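You operate a simulated robot arm through the tools that you are given. There is no shell and no other tool. Be economical: measure what you need, move in short steps, check, and stop when the job is done.

The job below is to be done with a simulated two-armed robot. You get a single attempt, and the scene is never put back.

Task
Hold the blue parts tray on the top of the packing table steady with one hand and put the blue cap in it with the other.

Only the result counts: the job must be done as asked and must still hold three seconds after the hand-in. Knocking over, shifting, dropping, spilling or breaking anything else fails it. Lids that push on must go on centred and level and be pressed home; caps that screw on are set level and turned clockwise until they are tight.

Robot
Two 7-joint arms with two-finger parallel grippers on one trunk, on a base that drives. Base frame: it is fixed to the floor where the robot stands at the start and does not move with it; the origin is under the middle of the robot, x ahead of it, y to its left, z up. Lengths are in cm, angles in degrees, forces in N, time in s.
The left shoulder is at the start at [11, 16.9, 146.1], the right one opposite. With the tool pointing down near the work surface each hand reaches from about 42 to 74 cm from the robot's upright axis, wherever it stands, measured 20 degrees to its own side. Places, roughly: blue parts tray [50, 250, 75]. Payload 1.57 kg a hand.
The tool frame of a hand sits at the grasp point between the pads (the TCP): z along the fingers, y along the line on which they close. The tips reach 3 cm beyond it. The gripper opens to 8 cm. The fingers are 1.7 cm wide and 1.2 cm thick; the gripper's body (4 by 8.2 cm) begins 8 cm behind the TCP.
Orientation is that of the tool frame in the base frame, as a unit quaternion [x, y, z, w]. With the fingers straight down and closing along the base's y, the tool's x points along the base's -x, its y along +y and its z along -z.

Tools
- The arms move only by the tool send_rows. It takes "left_plan", "right_plan" or both (then of equal length, played together; a hand with none holds still); each is one flat list of numbers, 7 for each row, row after row: the shift along the tool's x, y, z in units of 40 mm (1.0 is 40 mm), then the turn, a rotation vector about the tool's x, y, z in units of 5 degrees (1.0 is 5 degrees), then the finger opening in cm, from 0 to 8. In form: [tx, ty, tz, rx, ry, rz, jaw, tx, ty, tz, rx, ry, rz, jaw, ...]. A call has 1 to 10 rows; each row shifts and turns the commanded pose from where the row before left it, along the tool's axes as they then stand. A call with a number of a shift or a turn outside -1 to 1 is refused whole. Rows are played at 5 a second. More than 5 cm and 8.6 degrees between two rows, or a gripper value outside its range, and nothing of the call is played. A pose out of reach is approached as far as the arm can. The call stops where the force on the tool passes 40 N (or 10 N more than at its start, if that is more) or the arm is blocked; 0.2 s more then pass. Each finger travels about 7.2 cm/s and halts on what it meets, pressing with about 39 N; the grip force reading is that of the motor and also rises with nothing between the fingers. The clock runs only during rows and for 0.2 s after the last one: add rows that do not move to give the fingers time. It gives the time, the measured TCP pose, the force on the tool (base axes), the opening and the grip force at its end, in the units of the frame above (readings bear some noise), with the torque about the TCP (base axes, N m) and any sound that the robot's microphone picked up.
- Cameras (640 x 400 px; columns grow to the right, rows downward): "scene" is now at [15.86, 1.03, 164.61]; the picture's right is [0.13, -0.99, 0.00], its down [-0.72, -0.09, -0.68] and it looks along [0.68, 0.09, -0.73] (base axes); focal length 259 px, centre (320, 200). "left" rides on the left gripper at [7.2, 0.7, -12.2] in its tool frame; the picture's right is [-0.09, 1.00, 0.00], its down [-0.84, -0.08, -0.54] and it looks along [-0.54, -0.05, 0.84] (tool axes); focal length 238 px, centre (320, 200). "right" rides on the right gripper at [7.2, -0.7, -12.2] in its tool frame; the picture's right is [0.09, 1.00, 0.00], its down [-0.84, 0.08, -0.54] and it looks along [-0.54, 0.05, 0.84] (tool axes); focal length 238 px, centre (320, 200).
- snapshot(camera): a new picture of that camera. The clock stands still meanwhile.
- raise_lower(by): slides the trunk up (or, below 0, down) by that many cm; the arms and the scene camera ride with it, the base frame stays. It gives what a move gives, with no picture.
- base_move(legs): drives the robot by 1 to 6 legs, each [ahead, left, turn to the left] in cm, cm and degrees, along the robot's own axes; the way and the turn of a leg run together, so that a leg with both is an arc; at most 150 cm and 180 degrees a leg. The arms and the cameras ride along, it lands a little off, and it stops where it bumps. It gives what a move gives.
- aim_head(pan, tilt): turns the head with the scene camera to pan (to the left, within 86 degrees either way) and tilt (down, from -29 to 69), counted from straight ahead of the robot. It gives what a move gives.
- pixel_to_xyz(camera, pixels): there is no depth. For up to 12 entries [column, row, z] of the newest picture of that camera ("zoom" is the newest enlarged one), the place [x, y] in the base frame at which the ray of that pixel passes the height z, good to about 0.3 cm. The clock stands still meanwhile.
- enlarge(camera, box): a new picture of the part [left, top, right, bottom] of that camera's present view, enlarged. The clock stands still meanwhile.
- close_job(): hands the job in; it is judged then, once.

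Work in short steps. Measure before you move; look again where a grasp or a placing could have gone wrong, and mend it. You have 80 turns and 58 pictures in all, those below and enlarged ones among them. Open the grippers and draw the arms clear of the work before you hand the job in, unless the task says otherwise; then end with one line.

The tools are called after "Emit:" as a command line: name --argument value ..., lists and objects as JSON in quotes. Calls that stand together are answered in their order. send_rows: Moves the arms, as the interface text tells. Its arguments: {"type":"object","properties":{"left_plan":{"type":"array","items":{"type":"number"}},"right_plan":{"type":"array","items":{"type":"number"}}},"required":[]} The other tools are called the same way: raise_lower (by) slides the trunk up or down; base_move (legs) drives the base; aim_head (pan, tilt) turns the head that bears the scene camera; snapshot (camera) takes a picture; pixel_to_xyz (camera, pixels) gives the place at which the rays of pixels pass given heights; enlarge (camera, box) takes an enlarged picture of a part of a camera's view; close_job () hands the job in.

At the start:

```text
t: 0.0
left_ee_pos: [59.71, 38.79, 114.98]
left_ee_rot: [0.0, 1.0, 0.001, 0.0]
left_wrist_force: [0.7, 0.7, 0.0]
left_moment: [0.01, -0.03, 0.03]
left_opening: 8.03
left_grasp_force: 0.2
right_ee_pos: [65.32, -14.55, 112.94]
right_ee_rot: [0.0, 1.0, 0.0, 0.0]
right_wrist_force: [0.4, 0.1, 0.3]
right_moment: [0.0, 0.0, 0.0]
right_opening: 8.0
right_grasp_force: 0.0
trunk travel left (down, up): [-77.5, 11.5]
robot x, y, heading: [0.4, -0.03, -0.2]
head pan, tilt: [7.3, 46.8]
```

scene: 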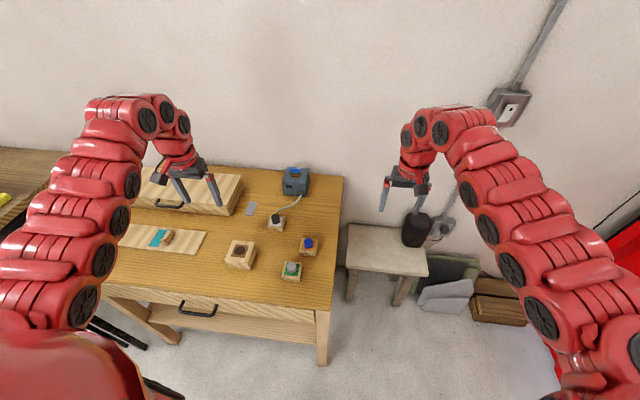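
right: 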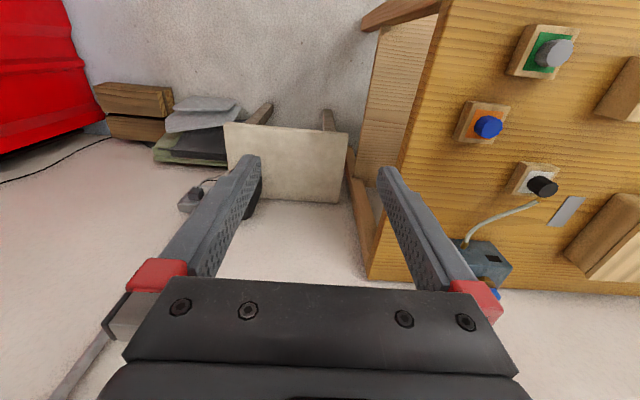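
left: 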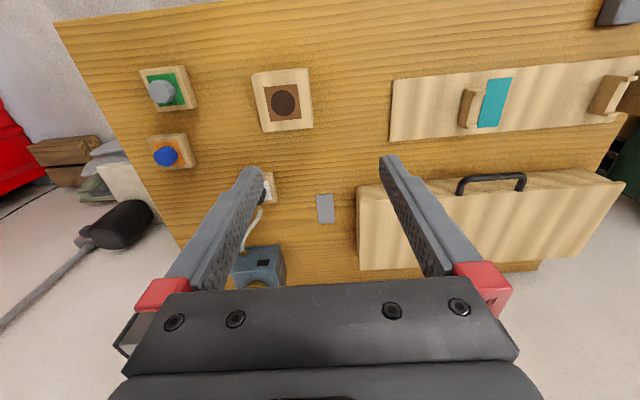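

The start view shows a table with buttons; the tray lies far to the left. I pan the head left to look.

Emit:
aim_head --pan 70 --tilt 25

Emit:
snapshot --camera "scene"

```text
t: 1.3
left_ee_pos: [59.69, 38.83, 114.99]
left_ee_rot: [0.0, 1.0, 0.0, 0.0]
left_wrist_force: [0.0, 0.0, -0.3]
left_moment: [0.0, 0.02, -0.01]
left_opening: 8.0
left_grasp_force: 0.1
right_ee_pos: [65.25, -14.55, 113.01]
right_ee_rot: [-0.001, 1.0, 0.0, 0.0]
right_wrist_force: [0.9, -0.1, 0.7]
right_moment: [0.02, 0.02, 0.02]
right_opening: 7.99
right_grasp_force: 0.0
trunk travel left (down, up): [-77.5, 11.5]
robot x, y, heading: [0.04, 0.11, -0.1]
head pan, tilt: [70.0, 25.0]
```

```text
54 pictures are left
```

scene: 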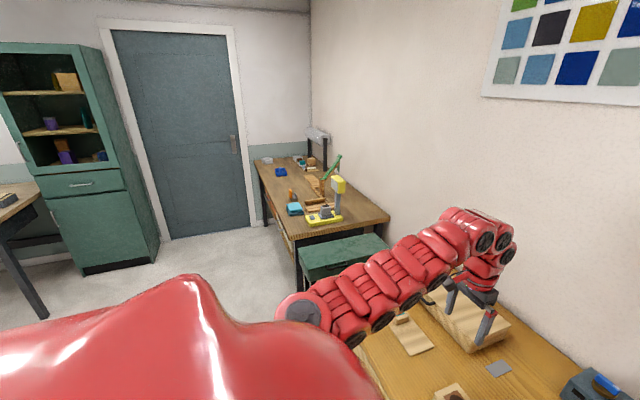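

The packing table is at px (250-390,150-240). I enlarge it.

Emit:
enlarge --camera "scene" --box '[240, 120, 400, 240]'

Emit:
pixel_to_xyz --camera "scene" --pixels '[[281, 171, 76], [255, 160, 75], [290, 238, 75], [389, 216, 75], [298, 280, 40], [320, 215, 75], [267, 160, 76]]'

```text
3.33 times, centred on (320, 180) of scene
```

zoom: 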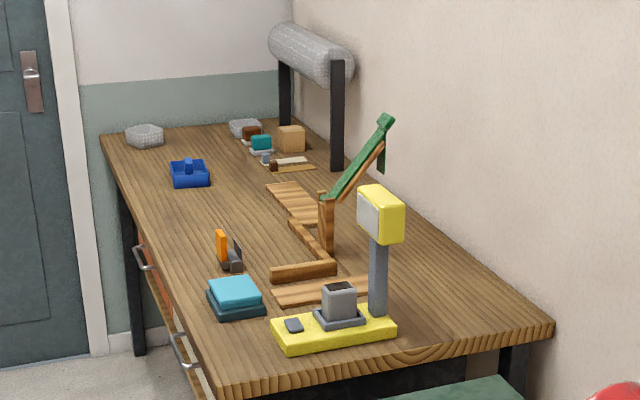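

```text
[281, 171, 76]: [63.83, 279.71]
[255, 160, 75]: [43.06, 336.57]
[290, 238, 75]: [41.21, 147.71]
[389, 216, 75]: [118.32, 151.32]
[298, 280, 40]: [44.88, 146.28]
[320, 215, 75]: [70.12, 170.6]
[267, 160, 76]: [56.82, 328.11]
```

I check the floor positions of the cabinet and the left-hand table before driving.

Emit:
pixel_to_xyz --camera "scene" --pixels '[[85, 275, 0], [158, 242, 0], [45, 318, 0], [171, 240, 0], [298, 292, 0], [266, 225, 0], [281, 171, 85], [290, 238, 85], [255, 160, 85], [389, 216, 85]]'

Emit:
base_move --legs '[[-28, 0, 0]]'

Emit:
aim_head --pan 86 --tilt 40

Emit:
snapshot --camera "scene"

```text
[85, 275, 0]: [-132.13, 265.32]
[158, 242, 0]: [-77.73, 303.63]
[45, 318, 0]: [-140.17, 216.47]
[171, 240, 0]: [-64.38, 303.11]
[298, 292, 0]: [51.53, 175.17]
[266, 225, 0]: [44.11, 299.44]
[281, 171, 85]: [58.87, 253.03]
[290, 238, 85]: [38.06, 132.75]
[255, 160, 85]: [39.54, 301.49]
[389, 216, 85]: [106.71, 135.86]
```

```text
t: 3.3
left_ee_pos: [32.26, 38.62, 114.97]
left_ee_rot: [0.003, 1.0, 0.0, -0.001]
left_wrist_force: [0.0, 0.4, 0.5]
left_moment: [-0.02, 0.02, 0.01]
left_opening: 8.02
left_grasp_force: 0.1
right_ee_pos: [37.55, -14.8, 112.86]
right_ee_rot: [0.002, 1.0, 0.001, -0.001]
right_wrist_force: [0.1, -0.5, -0.2]
right_moment: [-0.02, 0.0, 0.02]
right_opening: 7.99
right_grasp_force: 0.0
trunk travel left (down, up): [-77.5, 11.5]
robot x, y, heading: [-27.92, -0.06, -0.0]
head pan, tilt: [70.0, 25.0]
```

```text
t: 4.1
left_ee_pos: [32.11, 38.56, 114.93]
left_ee_rot: [0.003, 1.0, 0.0, 0.0]
left_wrist_force: [-0.9, -1.2, -0.6]
left_moment: [0.01, -0.03, -0.04]
left_opening: 8.01
left_grasp_force: 0.1
right_ee_pos: [37.42, -14.94, 112.88]
right_ee_rot: [0.002, 1.0, 0.0, 0.0]
right_wrist_force: [-0.4, -0.2, -0.4]
right_moment: [0.02, 0.0, 0.0]
right_opening: 8.01
right_grasp_force: 0.0
trunk travel left (down, up): [-77.5, 11.5]
robot x, y, heading: [-27.77, -0.07, -0.2]
head pan, tilt: [85.9, 40.0]
```

```text
52 pictures are left
```

scene: 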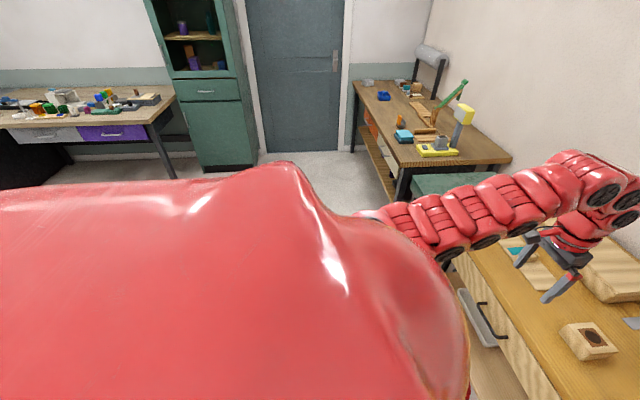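

Another table at the left (0-170, 80-150) bears many small things; I enlarge it to look for the cap.

Emit:
enlarge --camera "scene" --box '[0, 70, 180, 180]'

Emit:
pixel_to_xyz --camera "scene" --pixels '[[170, 178, 0], [175, 97, 85], [0, 120, 85], [145, 122, 85], [240, 162, 0], [384, 97, 85], [395, 200, 0], [353, 152, 0]]'

```text
3.56 times, centred on (90, 125) of scene
```

zoom: 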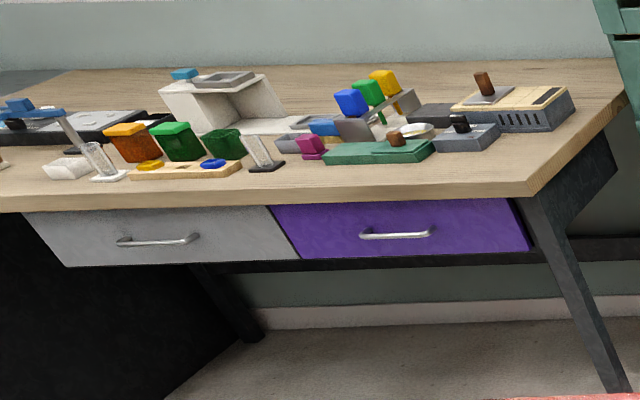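

```text
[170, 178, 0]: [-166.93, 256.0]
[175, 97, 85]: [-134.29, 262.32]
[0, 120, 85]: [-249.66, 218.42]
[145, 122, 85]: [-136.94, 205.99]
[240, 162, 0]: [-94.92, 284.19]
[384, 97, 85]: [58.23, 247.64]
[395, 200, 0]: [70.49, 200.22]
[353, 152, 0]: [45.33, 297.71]
```

Small discs (yellow, blue) lie on a wooden board at zoom (190,168): the blue one might be the cap. I drive left 150 and look at both tables closer.

Emit:
base_move --legs '[[-25, 0, 0], [0, 140, 0]]'

Emit:
aim_head --pan 45 --tilt 35

Emit:
snapshot --camera "scene"

```text
t: 12.5
left_ee_pos: [8.16, 179.07, 115.08]
left_ee_rot: [0.005, 1.0, 0.0, 0.001]
left_wrist_force: [-0.1, 0.5, 0.1]
left_moment: [0.02, -0.01, -0.02]
left_opening: 8.0
left_grasp_force: 0.0
right_ee_pos: [13.16, 125.78, 112.8]
right_ee_rot: [0.005, 1.0, 0.0, 0.001]
right_wrist_force: [0.5, 0.4, 0.1]
right_moment: [-0.04, -0.01, 0.02]
right_opening: 8.03
right_grasp_force: 0.1
trunk travel left (down, up): [-77.5, 11.5]
robot x, y, heading: [-52.02, 140.65, -0.6]
head pan, tilt: [85.9, 40.0]
```

```text
t: 13.6
left_ee_pos: [8.26, 178.99, 115.01]
left_ee_rot: [0.004, 1.0, 0.0, 0.0]
left_wrist_force: [0.8, 0.3, -0.1]
left_moment: [-0.01, 0.04, -0.02]
left_opening: 8.0
left_grasp_force: 0.1
right_ee_pos: [13.27, 125.78, 112.86]
right_ee_rot: [0.004, 1.0, 0.0, 0.0]
right_wrist_force: [-0.7, 0.3, -0.1]
right_moment: [-0.01, -0.01, 0.01]
right_opening: 8.02
right_grasp_force: 0.0
trunk travel left (down, up): [-77.5, 11.5]
robot x, y, heading: [-51.68, 140.88, -0.4]
head pan, tilt: [45.0, 35.0]
```

```text
50 pictures are left
```

scene: 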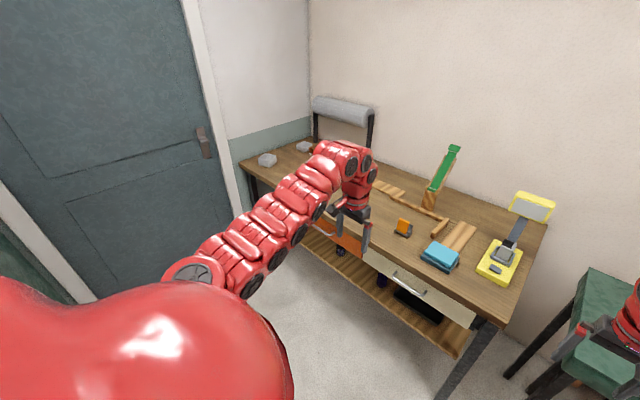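

The left arm hides the far side of the table. I drive 105 further left and look straight at the tray.

Emit:
base_move --legs '[[0, 105, 0]]'

Emit:
aim_head --pan 5 --tilt 40

Emit:
snapshot --camera "scene"

```text
t: 18.3
left_ee_pos: [8.28, 276.18, 114.79]
left_ee_rot: [-0.004, 1.0, -0.002, -0.001]
left_wrist_force: [0.8, 0.7, 1.1]
left_moment: [-0.03, 0.01, 0.02]
left_opening: 8.01
left_grasp_force: 0.1
right_ee_pos: [14.34, 223.05, 113.02]
right_ee_rot: [-0.005, 1.0, -0.001, 0.0]
right_wrist_force: [0.5, 0.8, 0.7]
right_moment: [-0.07, -0.02, 0.0]
right_opening: 8.0
right_grasp_force: 0.1
trunk travel left (down, up): [-77.5, 11.5]
robot x, y, heading: [-50.95, 236.69, 0.2]
head pan, tilt: [45.0, 35.0]
stopped in leg 1: the robot was blocked; the commanded pose is now the measured one
```

```text
t: 19.3
left_ee_pos: [8.25, 275.82, 114.91]
left_ee_rot: [-0.004, 1.0, 0.0, 0.0]
left_wrist_force: [0.0, 1.0, -0.5]
left_moment: [-0.01, 0.0, 0.01]
left_opening: 8.01
left_grasp_force: 0.0
right_ee_pos: [14.39, 222.63, 112.9]
right_ee_rot: [-0.004, 1.0, 0.0, 0.0]
right_wrist_force: [0.4, 0.2, -1.3]
right_moment: [-0.03, 0.01, 0.0]
right_opening: 8.0
right_grasp_force: 0.1
trunk travel left (down, up): [-77.5, 11.5]
robot x, y, heading: [-50.82, 236.69, 0.5]
head pan, tilt: [5.0, 40.0]
```

```text
49 pictures are left
```

scene: 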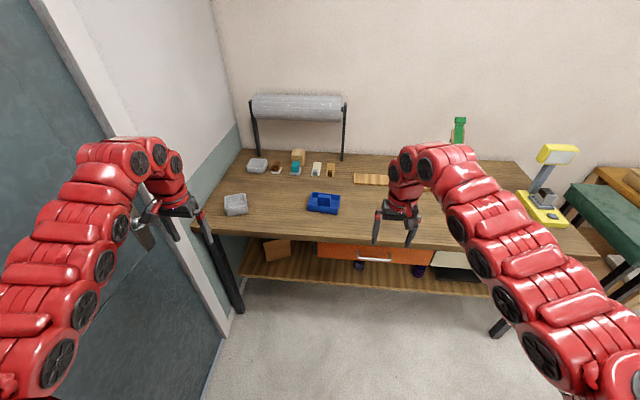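

It was blocked by the cabinet or wall side; I back off a touch to the right and enlarge the tray region and the shelf.

Emit:
base_move --legs '[[8, -2, 0]]'

Emit:
enlarge --camera "scene" --box '[210, 130, 370, 240]'

Emit:
enlarge --camera "scene" --box '[240, 220, 500, 310]'

```text
t: 20.4
left_ee_pos: [16.12, 274.01, 115.15]
left_ee_rot: [-0.004, 1.0, 0.0, 0.0]
left_wrist_force: [0.6, 0.4, 0.9]
left_moment: [-0.02, 0.01, 0.03]
left_opening: 8.01
left_grasp_force: 0.0
right_ee_pos: [22.25, 220.66, 113.08]
right_ee_rot: [-0.004, 1.0, 0.001, 0.002]
right_wrist_force: [0.1, 0.7, 0.5]
right_moment: [-0.02, 0.0, 0.02]
right_opening: 8.01
right_grasp_force: 0.0
trunk travel left (down, up): [-77.5, 11.5]
robot x, y, heading: [-43.22, 234.47, 0.6]
head pan, tilt: [5.0, 40.0]
```

```text
3.64 times, centred on (290, 185) of scene
```

zoom: 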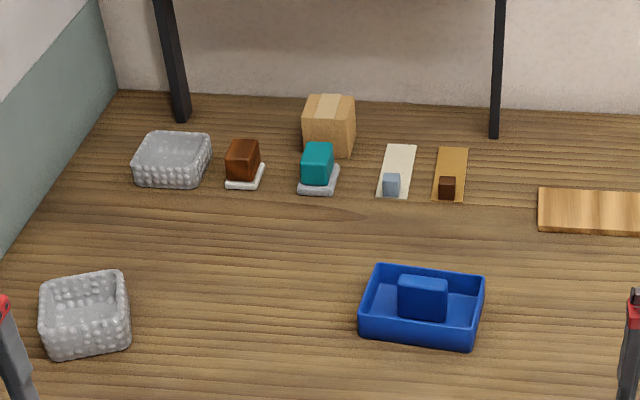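

```text
2.46 times, centred on (370, 265) of scene
```

zoom: 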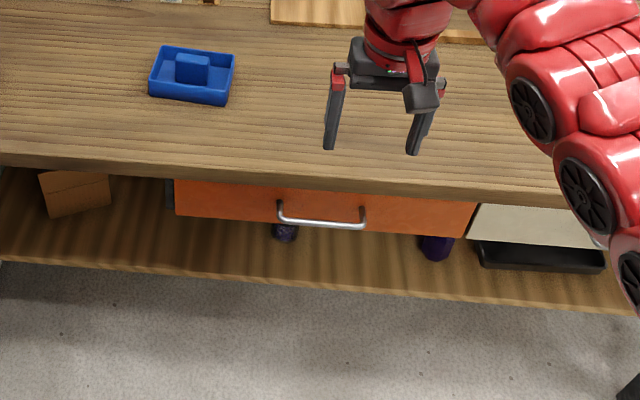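

The tray holds only its own post; no cap here. I move right away from the cabinet and turn to inspect the cluttered table.

Emit:
base_move --legs '[[-10, -85, 0], [0, 0, 90]]'

Emit:
aim_head --pan 50 --tilt 30

Emit:
snapshot --camera "scene"

```text
t: 28.8
left_ee_pos: [-92.25, 208.21, 115.0]
left_ee_rot: [0.715, -0.699, 0.0, 0.0]
left_wrist_force: [0.5, 0.6, 0.5]
left_moment: [0.01, -0.01, -0.01]
left_opening: 8.0
left_grasp_force: 0.1
right_ee_pos: [-39.16, 214.99, 112.85]
right_ee_rot: [0.715, -0.699, 0.0, 0.0]
right_wrist_force: [-0.3, 0.1, 0.5]
right_moment: [-0.02, -0.01, 0.02]
right_opening: 8.0
right_grasp_force: 0.0
trunk travel left (down, up): [-77.5, 11.5]
robot x, y, heading: [-51.68, 149.1, 91.3]
head pan, tilt: [5.0, 40.0]
```

```text
t: 29.9
left_ee_pos: [-92.38, 208.27, 115.02]
left_ee_rot: [0.715, -0.699, 0.0, 0.0]
left_wrist_force: [0.6, 0.3, -0.1]
left_moment: [-0.02, 0.01, -0.01]
left_opening: 7.99
left_grasp_force: 0.0
right_ee_pos: [-39.23, 215.0, 112.92]
right_ee_rot: [0.716, -0.698, 0.0, 0.001]
right_wrist_force: [-0.4, -0.7, -0.3]
right_moment: [0.0, -0.01, 0.02]
right_opening: 7.99
right_grasp_force: 0.0
trunk travel left (down, up): [-77.5, 11.5]
robot x, y, heading: [-52.11, 149.18, 91.3]
head pan, tilt: [50.0, 30.0]
```

```text
46 pictures are left
```

scene: 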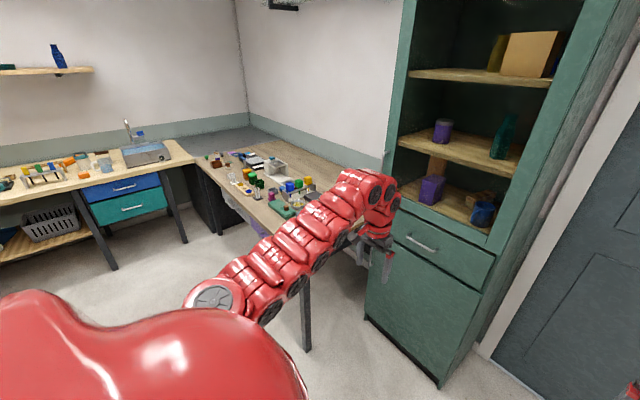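

More surfaces: a third table with a sink at left, the cabinet with a blue item at (483,213). I enlarge these.

Emit:
enlarge --camera "scene" --box '[190, 130, 350, 240]'

Emit:
enlarge --camera "scene" --box '[390, 100, 550, 240]'

Emit:
enlarge --camera "scene" --box '[0, 110, 200, 250]'

```text
3.64 times, centred on (270, 185) of scene
```

zoom: 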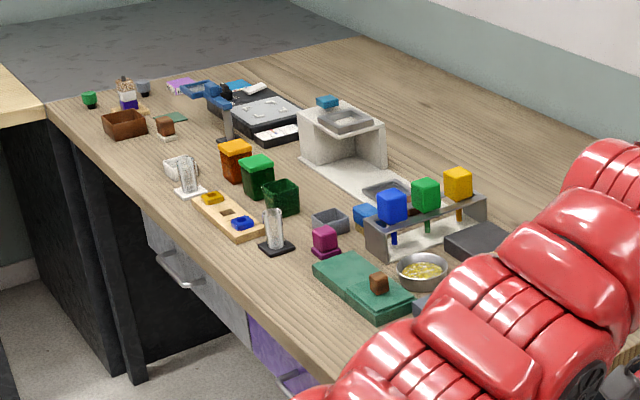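

```text
2.86 times, centred on (470, 170) of scene
```

zoom: 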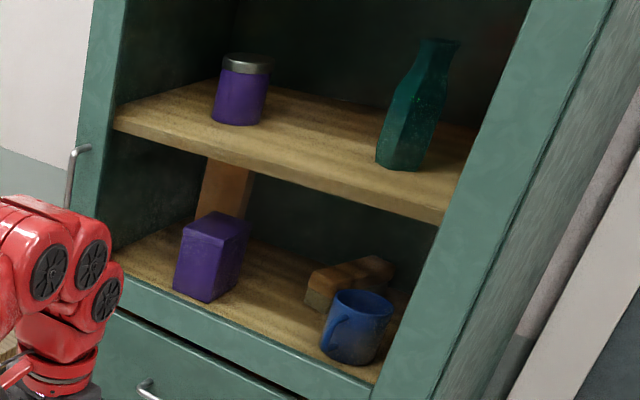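

```text
2.86 times, centred on (100, 180) of scene
```

zoom: 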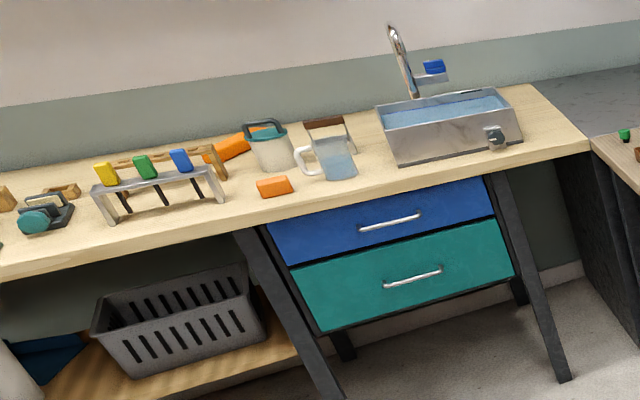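

The wooden board at zoom1 (230,215) holds a yellow and a blue cap-like thing. I measure where that table stands.

Emit:
pixel_to_xyz --camera "scene" --pixels '[[256, 191, 78], [256, 191, 85], [203, 164, 75], [203, 164, 85], [187, 242, 0], [115, 268, 0], [222, 234, 0], [308, 350, 0], [387, 270, 0], [271, 237, 75], [271, 237, 85]]'

```text
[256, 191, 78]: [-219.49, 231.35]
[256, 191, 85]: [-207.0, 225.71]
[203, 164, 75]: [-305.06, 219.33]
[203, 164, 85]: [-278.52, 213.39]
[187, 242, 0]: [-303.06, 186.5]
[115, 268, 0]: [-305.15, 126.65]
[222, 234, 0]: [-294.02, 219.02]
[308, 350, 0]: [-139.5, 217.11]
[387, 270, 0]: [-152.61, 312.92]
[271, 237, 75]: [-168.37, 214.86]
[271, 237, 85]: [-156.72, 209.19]
```

Table top is about z 75, front edge y≈215; the blue cap is near (-221,233). I'll fetch it with the left hand: drive left to x≈-200, then ahead a bit.

Emit:
base_move --legs '[[0, 145, -1], [10, 0, 0]]'

Emit:
aim_head --pan 10 --tilt 45

Emit:
snapshot --camera "scene"

Emit:
snapshot --camera "left"

```text
t: 38.0
left_ee_pos: [-237.21, 217.7, 114.9]
left_ee_rot: [-0.706, 0.708, 0.0, 0.0]
left_wrist_force: [-0.2, -0.4, 0.4]
left_moment: [-0.05, 0.01, 0.01]
left_opening: 7.98
left_grasp_force: 0.0
right_ee_pos: [-183.89, 223.05, 112.88]
right_ee_rot: [-0.706, 0.708, 0.001, -0.001]
right_wrist_force: [-0.6, 0.2, -0.1]
right_moment: [-0.03, 0.01, 0.0]
right_opening: 8.0
right_grasp_force: 0.0
trunk travel left (down, up): [-77.5, 11.5]
robot x, y, heading: [-198.38, 158.08, 89.9]
head pan, tilt: [50.0, 30.0]
```

```text
t: 39.0
left_ee_pos: [-237.17, 217.71, 114.92]
left_ee_rot: [-0.706, 0.708, 0.0, 0.001]
left_wrist_force: [-0.6, -0.3, 0.4]
left_moment: [-0.02, 0.02, 0.01]
left_opening: 7.98
left_grasp_force: 0.1
right_ee_pos: [-183.94, 223.01, 112.99]
right_ee_rot: [-0.706, 0.708, 0.0, 0.0]
right_wrist_force: [-0.4, -0.2, -0.1]
right_moment: [-0.01, 0.05, 0.02]
right_opening: 7.99
right_grasp_force: 0.1
trunk travel left (down, up): [-77.5, 11.5]
robot x, y, heading: [-198.51, 157.88, 89.8]
head pan, tilt: [10.0, 45.0]
```

```text
42 pictures are left
```

scene: 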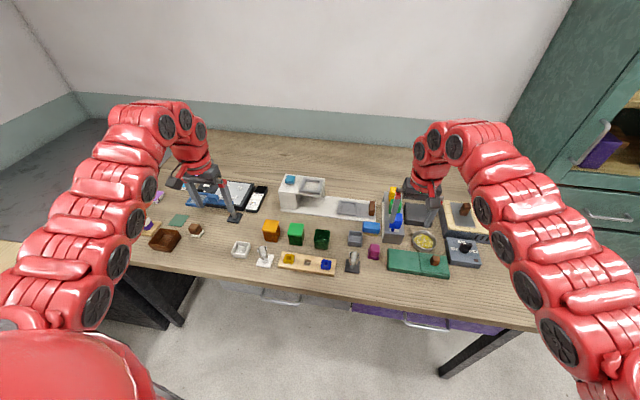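

```text
41 pictures are left
```

left: 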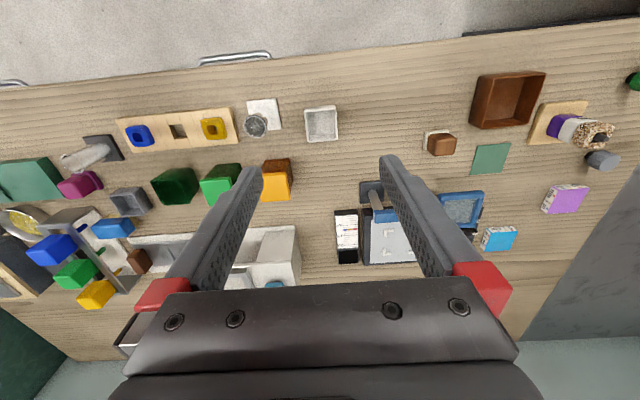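

Emit:
enlarge --camera "scene" --box '[220, 210, 400, 300]'

Emit:
enlarge --camera "left" --box '[80, 80, 290, 210]'

Emit:
pixel_to_xyz --camera "left" --pixels '[[139, 135, 77], [139, 135, 80], [122, 119, 75], [237, 143, 75], [180, 130, 75]]'

Emit:
pixel_to_xyz --camera "scene" --pixels '[[326, 265, 77], [326, 265, 80], [280, 266, 75], [335, 274, 75]]'

```text
3.56 times, centred on (310, 255) of scene
```

zoom: 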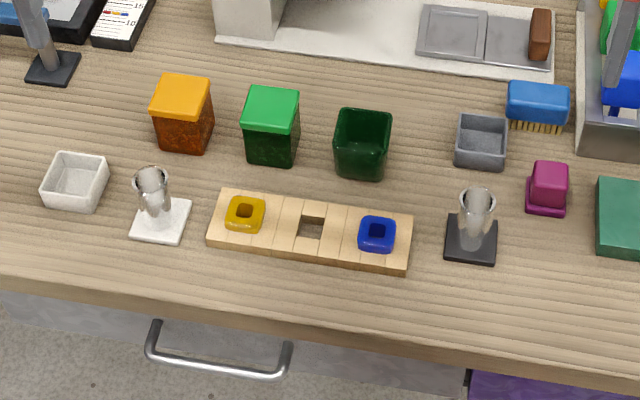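

```text
3.05 times, centred on (185, 145) of left
```

zoom: 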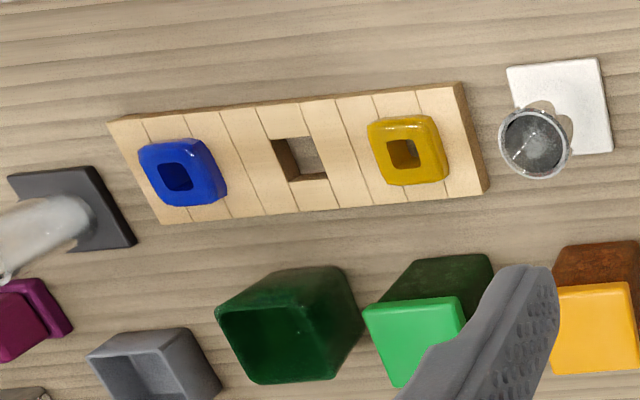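

```text
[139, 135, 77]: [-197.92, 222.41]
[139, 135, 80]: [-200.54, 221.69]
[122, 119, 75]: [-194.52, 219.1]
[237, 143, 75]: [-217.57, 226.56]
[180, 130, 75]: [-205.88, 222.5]
```

```text
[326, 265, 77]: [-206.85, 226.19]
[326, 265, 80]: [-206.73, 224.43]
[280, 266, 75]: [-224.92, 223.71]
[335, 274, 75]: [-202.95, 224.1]
```

The blue piece on the board is a ring with a square hole (scene zoom 377,234), not clearly a cap. I look at the rack's blue piece and the rest of this table more closely before deciding.

Emit:
enlarge --camera "scene" --box '[340, 170, 500, 290]'

Emit:
enlarge --camera "left" --box '[0, 180, 170, 320]'

Emit:
enlarge --camera "scene" --box '[130, 160, 350, 280]'

```text
3.33 times, centred on (420, 230) of scene
```

zoom: 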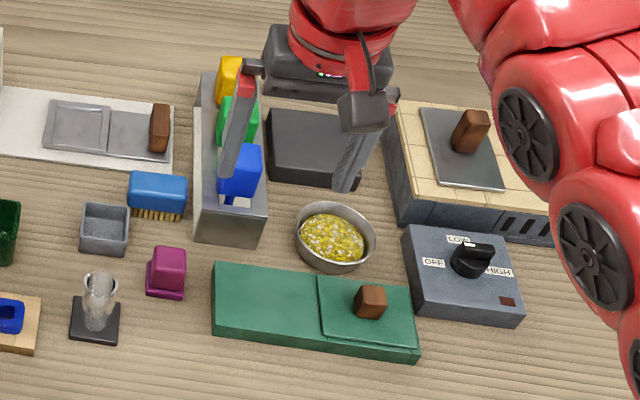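

```text
2.86 times, centred on (85, 250) of left
```

zoom: 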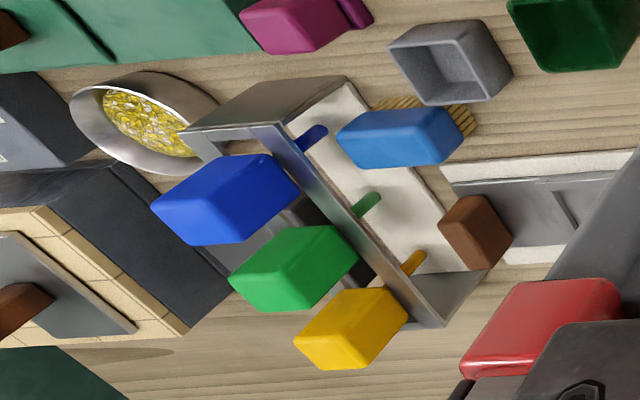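

```text
2.91 times, centred on (240, 220) of scene
```

zoom: 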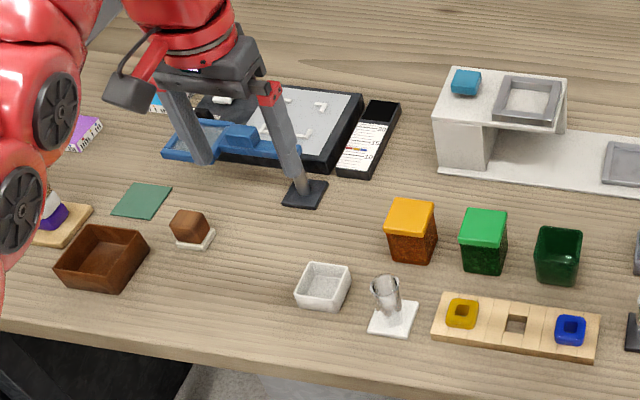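

The rack holds tools with handles, so the cap may be elsewhere. I survey the rest of the room: the sink table to the left first.

Emit:
aim_head --pan 86 --tilt 30

Emit:
snapshot --camera "scene"

```text
t: 40.5
left_ee_pos: [-237.22, 217.7, 114.98]
left_ee_rot: [-0.706, 0.708, 0.0, 0.0]
left_wrist_force: [-0.6, 0.0, 0.1]
left_moment: [0.03, -0.03, 0.0]
left_opening: 7.99
left_grasp_force: 0.1
right_ee_pos: [-184.0, 223.01, 113.06]
right_ee_rot: [-0.706, 0.708, 0.0, 0.0]
right_wrist_force: [1.0, 0.5, -0.1]
right_moment: [0.02, -0.01, -0.02]
right_opening: 7.98
right_grasp_force: 0.0
trunk travel left (down, up): [-77.5, 11.5]
robot x, y, heading: [-198.86, 158.04, 89.8]
head pan, tilt: [85.9, 30.0]
```

```text
35 pictures are left
```

scene: 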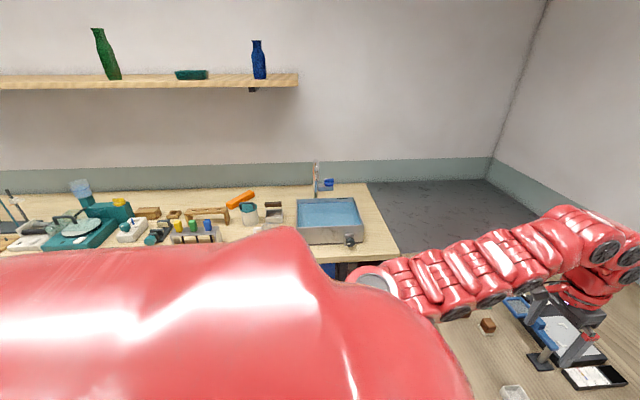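

I back away and turn toward the sink table and the rest of the room for the survey.

Emit:
base_move --legs '[[-60, -20, 0], [0, 0, 115]]'

Emit:
aim_head --pan -20 --tilt 25

Emit:
snapshot --camera "scene"

Emit:
aim_head --pan 60 --tilt 22

Emit:
snapshot --camera "scene"

```text
t: 42.9
left_ee_pos: [-226.02, 183.49, 115.42]
left_ee_rot: [-0.706, 0.708, 0.002, 0.001]
left_wrist_force: [0.3, -1.1, 0.6]
left_moment: [0.09, 0.04, 0.01]
left_opening: 8.0
left_grasp_force: 0.1
right_ee_pos: [-172.74, 188.9, 113.34]
right_ee_rot: [-0.707, 0.708, 0.003, 0.002]
right_wrist_force: [0.6, -0.6, 0.5]
right_moment: [0.11, 0.03, 0.01]
right_opening: 7.99
right_grasp_force: 0.1
trunk travel left (down, up): [-77.5, 11.5]
robot x, y, heading: [-187.52, 124.65, 89.4]
head pan, tilt: [85.9, 30.0]
stopped in leg 1: the robot was blocked; the commanded pose is now the measured one
```

```text
t: 44.7
left_ee_pos: [-226.25, 184.34, 114.97]
left_ee_rot: [-0.706, 0.708, 0.0, 0.0]
left_wrist_force: [-0.6, 0.3, 1.2]
left_moment: [0.03, -0.04, 0.01]
left_opening: 8.0
left_grasp_force: 0.0
right_ee_pos: [-173.0, 189.82, 112.91]
right_ee_rot: [-0.706, 0.708, 0.0, 0.0]
right_wrist_force: [0.1, 0.7, 0.0]
right_moment: [0.0, 0.02, -0.04]
right_opening: 8.0
right_grasp_force: 0.1
trunk travel left (down, up): [-77.5, 11.5]
robot x, y, heading: [-187.9, 124.72, 89.7]
head pan, tilt: [-20.0, 25.0]
```

```text
34 pictures are left
```

scene: 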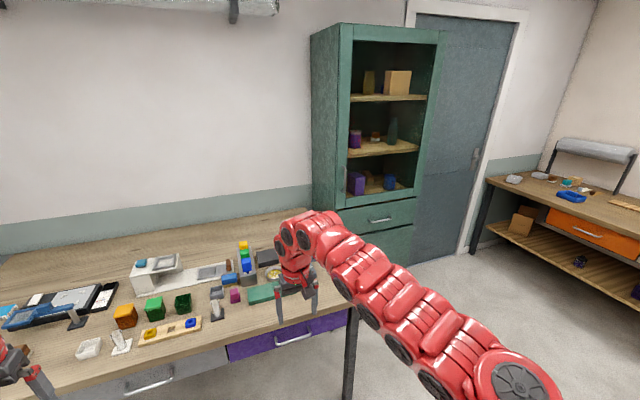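

```text
t: 46.2
left_ee_pos: [-226.37, 184.23, 114.88]
left_ee_rot: [-0.706, 0.708, 0.0, 0.0]
left_wrist_force: [-0.7, -0.3, 0.5]
left_moment: [0.03, -0.02, 0.03]
left_opening: 7.99
left_grasp_force: 0.0
right_ee_pos: [-173.05, 189.7, 112.94]
right_ee_rot: [-0.707, 0.707, 0.001, 0.001]
right_wrist_force: [1.0, -0.3, 0.4]
right_moment: [-0.01, -0.01, 0.02]
right_opening: 8.0
right_grasp_force: 0.1
trunk travel left (down, up): [-77.5, 11.5]
robot x, y, heading: [-187.83, 124.73, 89.9]
head pan, tilt: [60.0, 22.0]
```

```text
33 pictures are left
```

scene: 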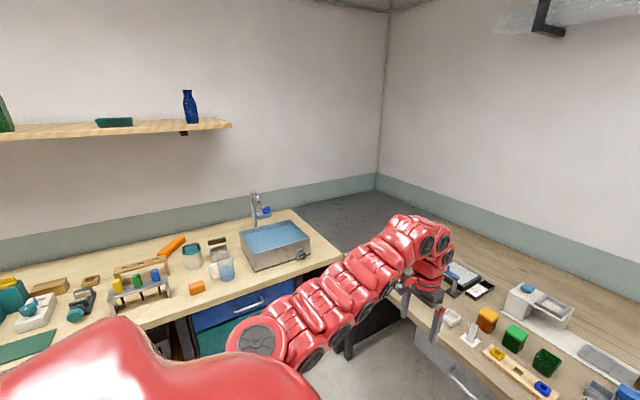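

Something behind blocked the base. I move ahead a little and turn in place to see what's behind.

Emit:
base_move --legs '[[10, 0, 0], [0, 0, 85]]'

Emit:
aim_head --pan 70 --tilt 25

Emit:
snapshot --camera "scene"

```text
t: 51.0
left_ee_pos: [-250.75, 101.66, 114.95]
left_ee_rot: [0.999, -0.048, 0.0, -0.001]
left_wrist_force: [-1.2, 0.0, 0.1]
left_moment: [0.0, 0.0, -0.04]
left_opening: 7.97
left_grasp_force: 0.0
right_ee_pos: [-251.28, 155.07, 112.93]
right_ee_rot: [0.999, -0.047, -0.001, 0.0]
right_wrist_force: [0.0, -0.7, -0.3]
right_moment: [-0.01, -0.01, -0.01]
right_opening: 8.0
right_grasp_force: 0.1
trunk travel left (down, up): [-77.5, 11.5]
robot x, y, heading: [-187.71, 134.4, 174.7]
head pan, tilt: [60.0, 22.0]
```

```text
t: 51.7
left_ee_pos: [-250.71, 101.52, 115.0]
left_ee_rot: [0.999, -0.047, 0.0, 0.0]
left_wrist_force: [0.0, -0.1, -0.5]
left_moment: [0.0, 0.02, 0.02]
left_opening: 8.0
left_grasp_force: 0.2
right_ee_pos: [-251.28, 155.07, 112.93]
right_ee_rot: [0.999, -0.048, -0.001, 0.0]
right_wrist_force: [0.2, -0.7, 0.5]
right_moment: [-0.02, 0.0, 0.01]
right_opening: 8.0
right_grasp_force: 0.0
trunk travel left (down, up): [-77.5, 11.5]
robot x, y, heading: [-187.52, 134.49, 174.3]
head pan, tilt: [70.0, 25.0]
```

```text
32 pictures are left
```

scene: 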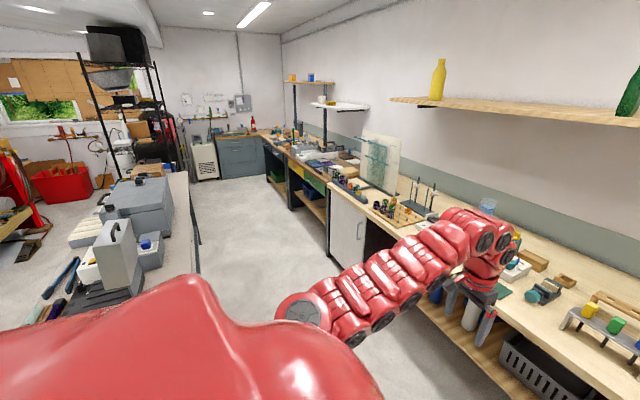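

A big workshop; a bench behind has a round blue thing at (145,244). I enlarge it and the far counter.

Emit:
enlarge --camera "scene" --box '[30, 160, 220, 320]'

Emit:
enlarge --camera "scene" --box '[240, 110, 440, 240]'

Emit:
pixel_to_xyz --camera "scene" --pixels '[[145, 244, 85], [145, 244, 100], [195, 245, 75], [188, 172, 75], [195, 245, 85]]'

```text
2.50 times, centred on (125, 240) of scene
```

zoom: 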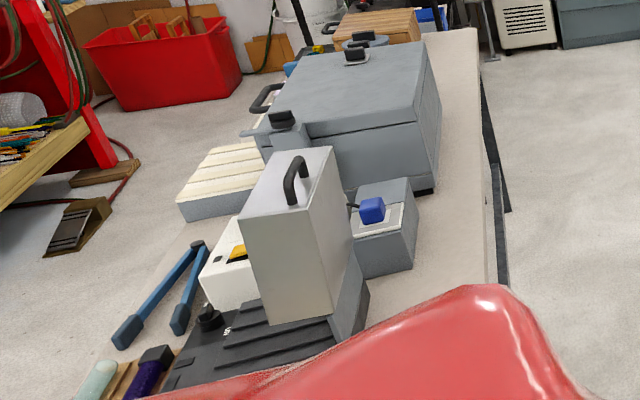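

```text
3.08 times, centred on (340, 175) of scene
```

zoom: 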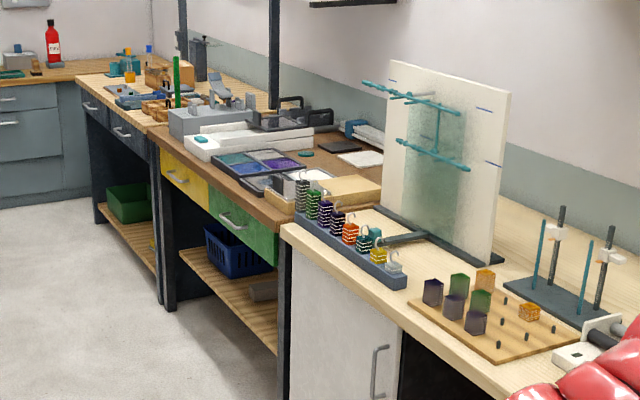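

```text
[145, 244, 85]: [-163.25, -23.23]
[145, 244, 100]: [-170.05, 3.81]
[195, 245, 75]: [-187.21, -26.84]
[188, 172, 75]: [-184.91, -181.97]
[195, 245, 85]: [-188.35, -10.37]
```

Many stations here. I'll go look closely at the start table, whose blue knob (start view 307,245) is also a candidate: turn back and drive toward it.

Emit:
base_move --legs '[[0, 0, -174], [120, 0, 0]]'

Emit:
aim_head --pan -55 --tilt 30

Emit:
snapshot --camera "scene"

```text
t: 64.9
left_ee_pos: [-8.1, 174.32, 115.02]
left_ee_rot: [-0.001, 1.0, 0.0, 0.0]
left_wrist_force: [0.4, -0.8, 0.6]
left_moment: [0.0, -0.02, -0.01]
left_opening: 7.98
left_grasp_force: 0.0
right_ee_pos: [-2.47, 121.12, 112.9]
right_ee_rot: [-0.001, 1.0, 0.0, 0.001]
right_wrist_force: [0.1, -0.6, -0.2]
right_moment: [-0.02, -0.05, -0.03]
right_opening: 8.01
right_grasp_force: 0.0
trunk travel left (down, up): [-77.5, 11.5]
robot x, y, heading: [-67.89, 135.54, -0.1]
head pan, tilt: [70.0, 25.0]
```

```text
t: 66.9
left_ee_pos: [-8.1, 174.14, 114.97]
left_ee_rot: [0.0, 1.0, 0.0, 0.0]
left_wrist_force: [0.4, 0.5, 0.1]
left_moment: [-0.02, -0.04, 0.03]
left_opening: 8.0
left_grasp_force: 0.1
right_ee_pos: [-2.48, 121.03, 112.84]
right_ee_rot: [0.001, 1.0, 0.0, 0.002]
right_wrist_force: [0.1, 0.4, 0.6]
right_moment: [0.01, 0.03, 0.01]
right_opening: 8.01
right_grasp_force: 0.1
trunk travel left (down, up): [-77.5, 11.5]
robot x, y, heading: [-67.8, 135.47, -0.2]
head pan, tilt: [-55.0, 30.0]
```

```text
29 pictures are left
```

scene: 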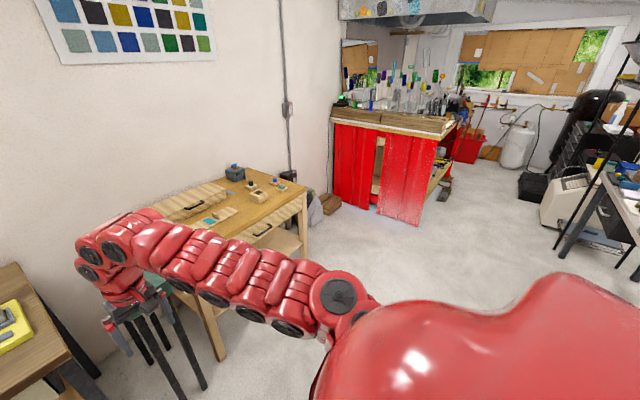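

I return near the start table for a close view of its knobs.

Emit:
base_move --legs '[[0, -145, 0], [60, 0, 0]]'

Emit:
aim_head --pan 0 --tilt 50

Emit:
enlarge --camera "scene" --box '[200, 150, 400, 300]'

```text
t: 77.1
left_ee_pos: [52.42, 30.72, 114.96]
left_ee_rot: [-0.007, 1.0, 0.0, 0.0]
left_wrist_force: [-0.4, 0.6, 0.0]
left_moment: [0.03, 0.0, 0.03]
left_opening: 8.0
left_grasp_force: 0.0
right_ee_pos: [58.81, -22.32, 112.99]
right_ee_rot: [-0.008, 1.0, -0.001, 0.001]
right_wrist_force: [0.7, -0.3, -0.4]
right_moment: [-0.01, 0.0, 0.0]
right_opening: 8.0
right_grasp_force: 0.1
trunk travel left (down, up): [-77.5, 11.5]
robot x, y, heading: [-6.61, -8.77, 0.6]
head pan, tilt: [-55.0, 30.0]
```

```text
t: 78.4
left_ee_pos: [52.47, 30.81, 114.98]
left_ee_rot: [-0.007, 1.0, -0.001, -0.001]
left_wrist_force: [-0.2, 0.0, 0.1]
left_moment: [-0.03, 0.01, 0.0]
left_opening: 8.0
left_grasp_force: 0.1
right_ee_pos: [58.85, -22.4, 112.82]
right_ee_rot: [-0.008, 1.0, 0.0, 0.001]
right_wrist_force: [-0.1, -0.6, 0.9]
right_moment: [0.0, 0.0, -0.03]
right_opening: 7.99
right_grasp_force: 0.0
trunk travel left (down, up): [-77.5, 11.5]
robot x, y, heading: [-6.67, -9.09, 0.8]
head pan, tilt: [0.0, 50.0]
```

```text
2.67 times, centred on (300, 225) of scene
```

zoom: 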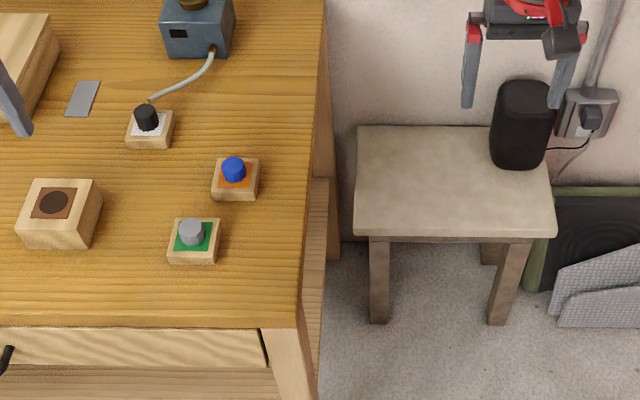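

The blue piece on the orange pad is a candidate. I enlarge it from the right wrist camera for a finer look.

Emit:
enlarge --camera "right" --box '[430, 10, 630, 220]'

Emit:
enlarge --camera "scene" --box '[90, 130, 300, 270]'

```text
1.90 times, centred on (530, 115) of right
```

zoom: 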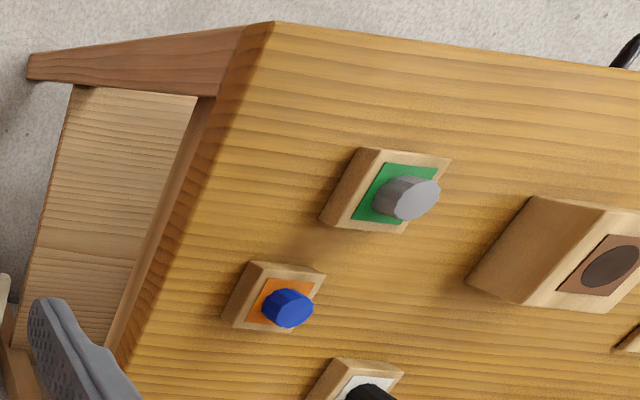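

```text
2.86 times, centred on (195, 200) of scene
```

zoom: 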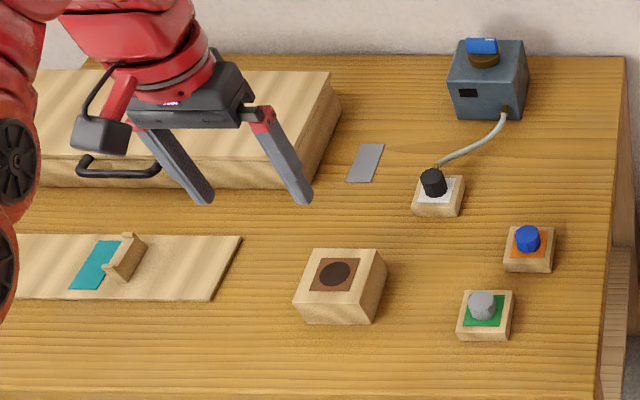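

Those look like wired push-buttons. I go back to the packing table to check its shelf and hidden spots before deciding.

Emit:
base_move --legs '[[-50, 0, 0], [0, 105, 0], [0, 100, 0]]'

Emit:
raise_lower --by -35

Emit:
aim_head --pan 0 --tilt 35

Emit:
snapshot --camera "scene"

```text
t: 91.1
left_ee_pos: [-0.94, 235.9, 114.96]
left_ee_rot: [-0.01, 1.0, 0.0, 0.0]
left_wrist_force: [1.2, 0.2, -0.3]
left_moment: [0.0, 0.04, 0.0]
left_opening: 8.0
left_grasp_force: 0.1
right_ee_pos: [5.72, 182.83, 112.99]
right_ee_rot: [-0.011, 1.0, -0.001, 0.0]
right_wrist_force: [0.2, 0.5, -0.8]
right_moment: [0.02, -0.01, 0.0]
right_opening: 8.0
right_grasp_force: 0.1
trunk travel left (down, up): [-77.5, 11.5]
robot x, y, heading: [-59.85, 196.32, 1.1]
head pan, tilt: [0.0, 50.0]
```

```text
t: 94.6
left_ee_pos: [-0.92, 236.09, 79.97]
left_ee_rot: [-0.009, 1.0, 0.0, 0.001]
left_wrist_force: [1.0, 0.9, -0.1]
left_moment: [-0.01, -0.01, -0.01]
left_opening: 8.0
left_grasp_force: 0.0
right_ee_pos: [5.74, 182.89, 77.99]
right_ee_rot: [-0.01, 1.0, 0.0, 0.001]
right_wrist_force: [-0.1, -0.1, 0.4]
right_moment: [0.02, -0.02, -0.03]
right_opening: 8.0
right_grasp_force: 0.2
trunk travel left (down, up): [-42.5, 46.5]
robot x, y, heading: [-59.72, 196.04, 1.1]
head pan, tilt: [0.0, 50.0]
```

```text
t: 95.3
left_ee_pos: [-0.88, 236.05, 79.95]
left_ee_rot: [-0.01, 1.0, 0.0, 0.0]
left_wrist_force: [0.2, 0.4, -0.6]
left_moment: [-0.01, 0.02, 0.0]
left_opening: 8.0
left_grasp_force: 0.1
right_ee_pos: [5.78, 182.85, 77.91]
right_ee_rot: [-0.011, 1.0, 0.0, 0.001]
right_wrist_force: [0.1, 0.4, -0.5]
right_moment: [0.01, -0.04, -0.02]
right_opening: 8.01
right_grasp_force: 0.1
trunk travel left (down, up): [-42.5, 46.5]
robot x, y, heading: [-59.64, 195.93, 0.9]
head pan, tilt: [0.0, 35.0]
```

```text
25 pictures are left
```

scene: 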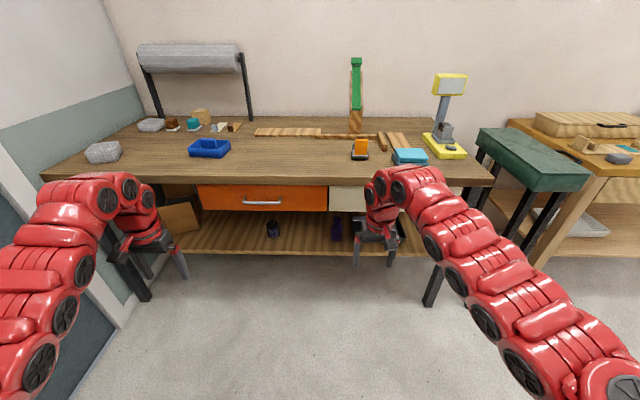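

I enlarge the shelf and table parts.

Emit:
enlarge --camera "scene" --box '[180, 100, 460, 260]'

Emit:
enlarge --camera "scene" --box '[130, 105, 260, 170]'

```text
2.29 times, centred on (320, 180) of scene
```

zoom: 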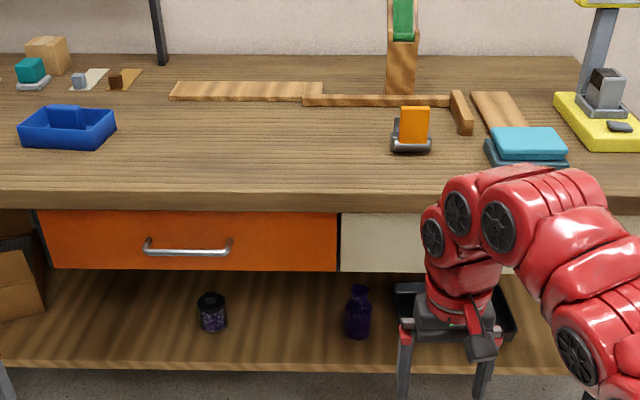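

```text
4.92 times, centred on (195, 138) of scene
```

zoom: 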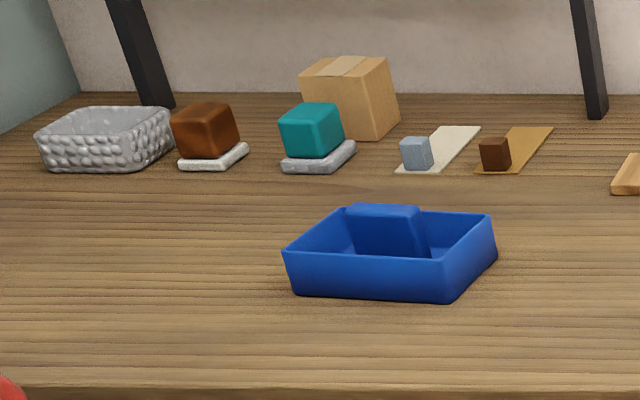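

Nothing loose and blue here. I go back to the lab table to inspect the blue piece on the board with the wrist camera: raise the trunk and drive there.

Emit:
raise_lower --by 35

Emit:
base_move --legs '[[0, -48, 0], [0, 0, 89], [0, 125, 0], [9, 0, 0]]'

Emit:
enlarge --camera "left" --box '[50, 60, 330, 235]'

```text
t: 98.8
left_ee_pos: [-0.92, 236.04, 115.01]
left_ee_rot: [-0.01, 1.0, 0.0, 0.0]
left_wrist_force: [-0.2, -0.2, -1.1]
left_moment: [-0.01, 0.06, -0.02]
left_opening: 7.99
left_grasp_force: 0.1
right_ee_pos: [5.56, 182.97, 112.92]
right_ee_rot: [-0.01, 1.0, -0.001, 0.0]
right_wrist_force: [-0.5, 0.6, 0.4]
right_moment: [0.05, -0.03, -0.03]
right_opening: 8.01
right_grasp_force: 0.2
trunk travel left (down, up): [-77.5, 11.5]
robot x, y, heading: [-59.63, 195.95, 1.1]
head pan, tilt: [0.0, 35.0]
```

```text
t: 112.0
left_ee_pos: [-222.08, 215.47, 114.92]
left_ee_rot: [0.71, -0.704, 0.0, -0.001]
left_wrist_force: [-0.3, -0.1, -0.4]
left_moment: [0.01, -0.03, 0.01]
left_opening: 8.03
left_grasp_force: 0.0
right_ee_pos: [-168.77, 221.4, 112.98]
right_ee_rot: [0.709, -0.705, -0.001, -0.001]
right_wrist_force: [-1.0, -0.2, 0.3]
right_moment: [0.01, 0.02, 0.02]
right_opening: 7.99
right_grasp_force: 0.1
trunk travel left (down, up): [-77.5, 11.5]
robot x, y, heading: [-182.96, 155.74, 90.5]
head pan, tilt: [0.0, 35.0]
```

```text
2.29 times, centred on (190, 148) of left
```

zoom: 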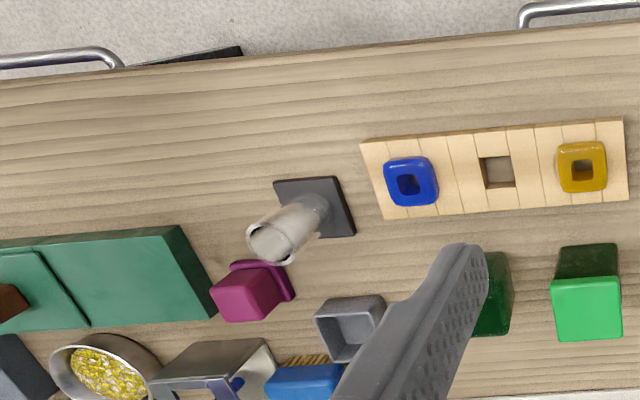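

Blue piece at zoom (411,181). I localise it.

Emit:
pixel_to_xyz --camera "zoom" --pixels '[[411, 181, 76], [411, 181, 78], [411, 183, 80], [496, 172, 76], [581, 166, 78], [363, 142, 76], [385, 219, 76], [316, 208, 75]]'

```text
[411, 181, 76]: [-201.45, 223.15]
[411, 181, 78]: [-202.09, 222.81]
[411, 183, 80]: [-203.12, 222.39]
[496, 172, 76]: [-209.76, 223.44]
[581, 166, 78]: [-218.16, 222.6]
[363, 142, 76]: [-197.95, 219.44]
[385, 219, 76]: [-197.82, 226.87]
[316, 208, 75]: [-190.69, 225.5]
```

Two-view parallax gives the piece at about (-206.6, 220.3, z≈87), so this table top is nearer z 85. I move the left hand above it to look closely.

Emit:
send_rows --left_plan '[-0.2, -0.96, 0, 0, 0, 0, 8, -0.2, -0.96, 0, 0, 0, 0, 8, -0.2, -0.96, 0, 0, 0, 0, 8, -0.2, -0.96, 0, 0, 0, 0, 8, 0, 0, 0.9, 0, 0, 0, 8, 0, 0, 0.9, 0, 0, 0, 8, 0, 0, 0, 0, 0, 0, 8]'

Emit:
snapshot --camera "left"

```text
t: 113.6
left_ee_pos: [-210.48, 220.59, 108.38]
left_ee_rot: [0.71, -0.705, 0.0, 0.0]
left_wrist_force: [-0.6, -0.4, -0.4]
left_moment: [-0.01, 0.0, 0.0]
left_opening: 8.01
left_grasp_force: 0.1
left hand out of reach, approached as far as the arm can: row 2, 3
right_ee_pos: [-168.76, 221.32, 112.89]
right_ee_rot: [0.709, -0.705, -0.001, -0.001]
right_wrist_force: [0.0, -0.2, -0.1]
right_moment: [0.03, 0.0, -0.01]
right_opening: 8.0
right_grasp_force: 0.1
trunk travel left (down, up): [-77.5, 11.5]
robot x, y, heading: [-183.14, 156.11, 90.4]
head pan, tilt: [0.0, 35.0]
```

```text
21 pictures are left
```

left: 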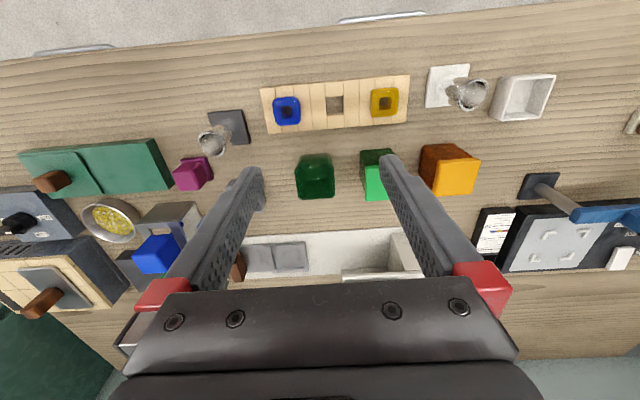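

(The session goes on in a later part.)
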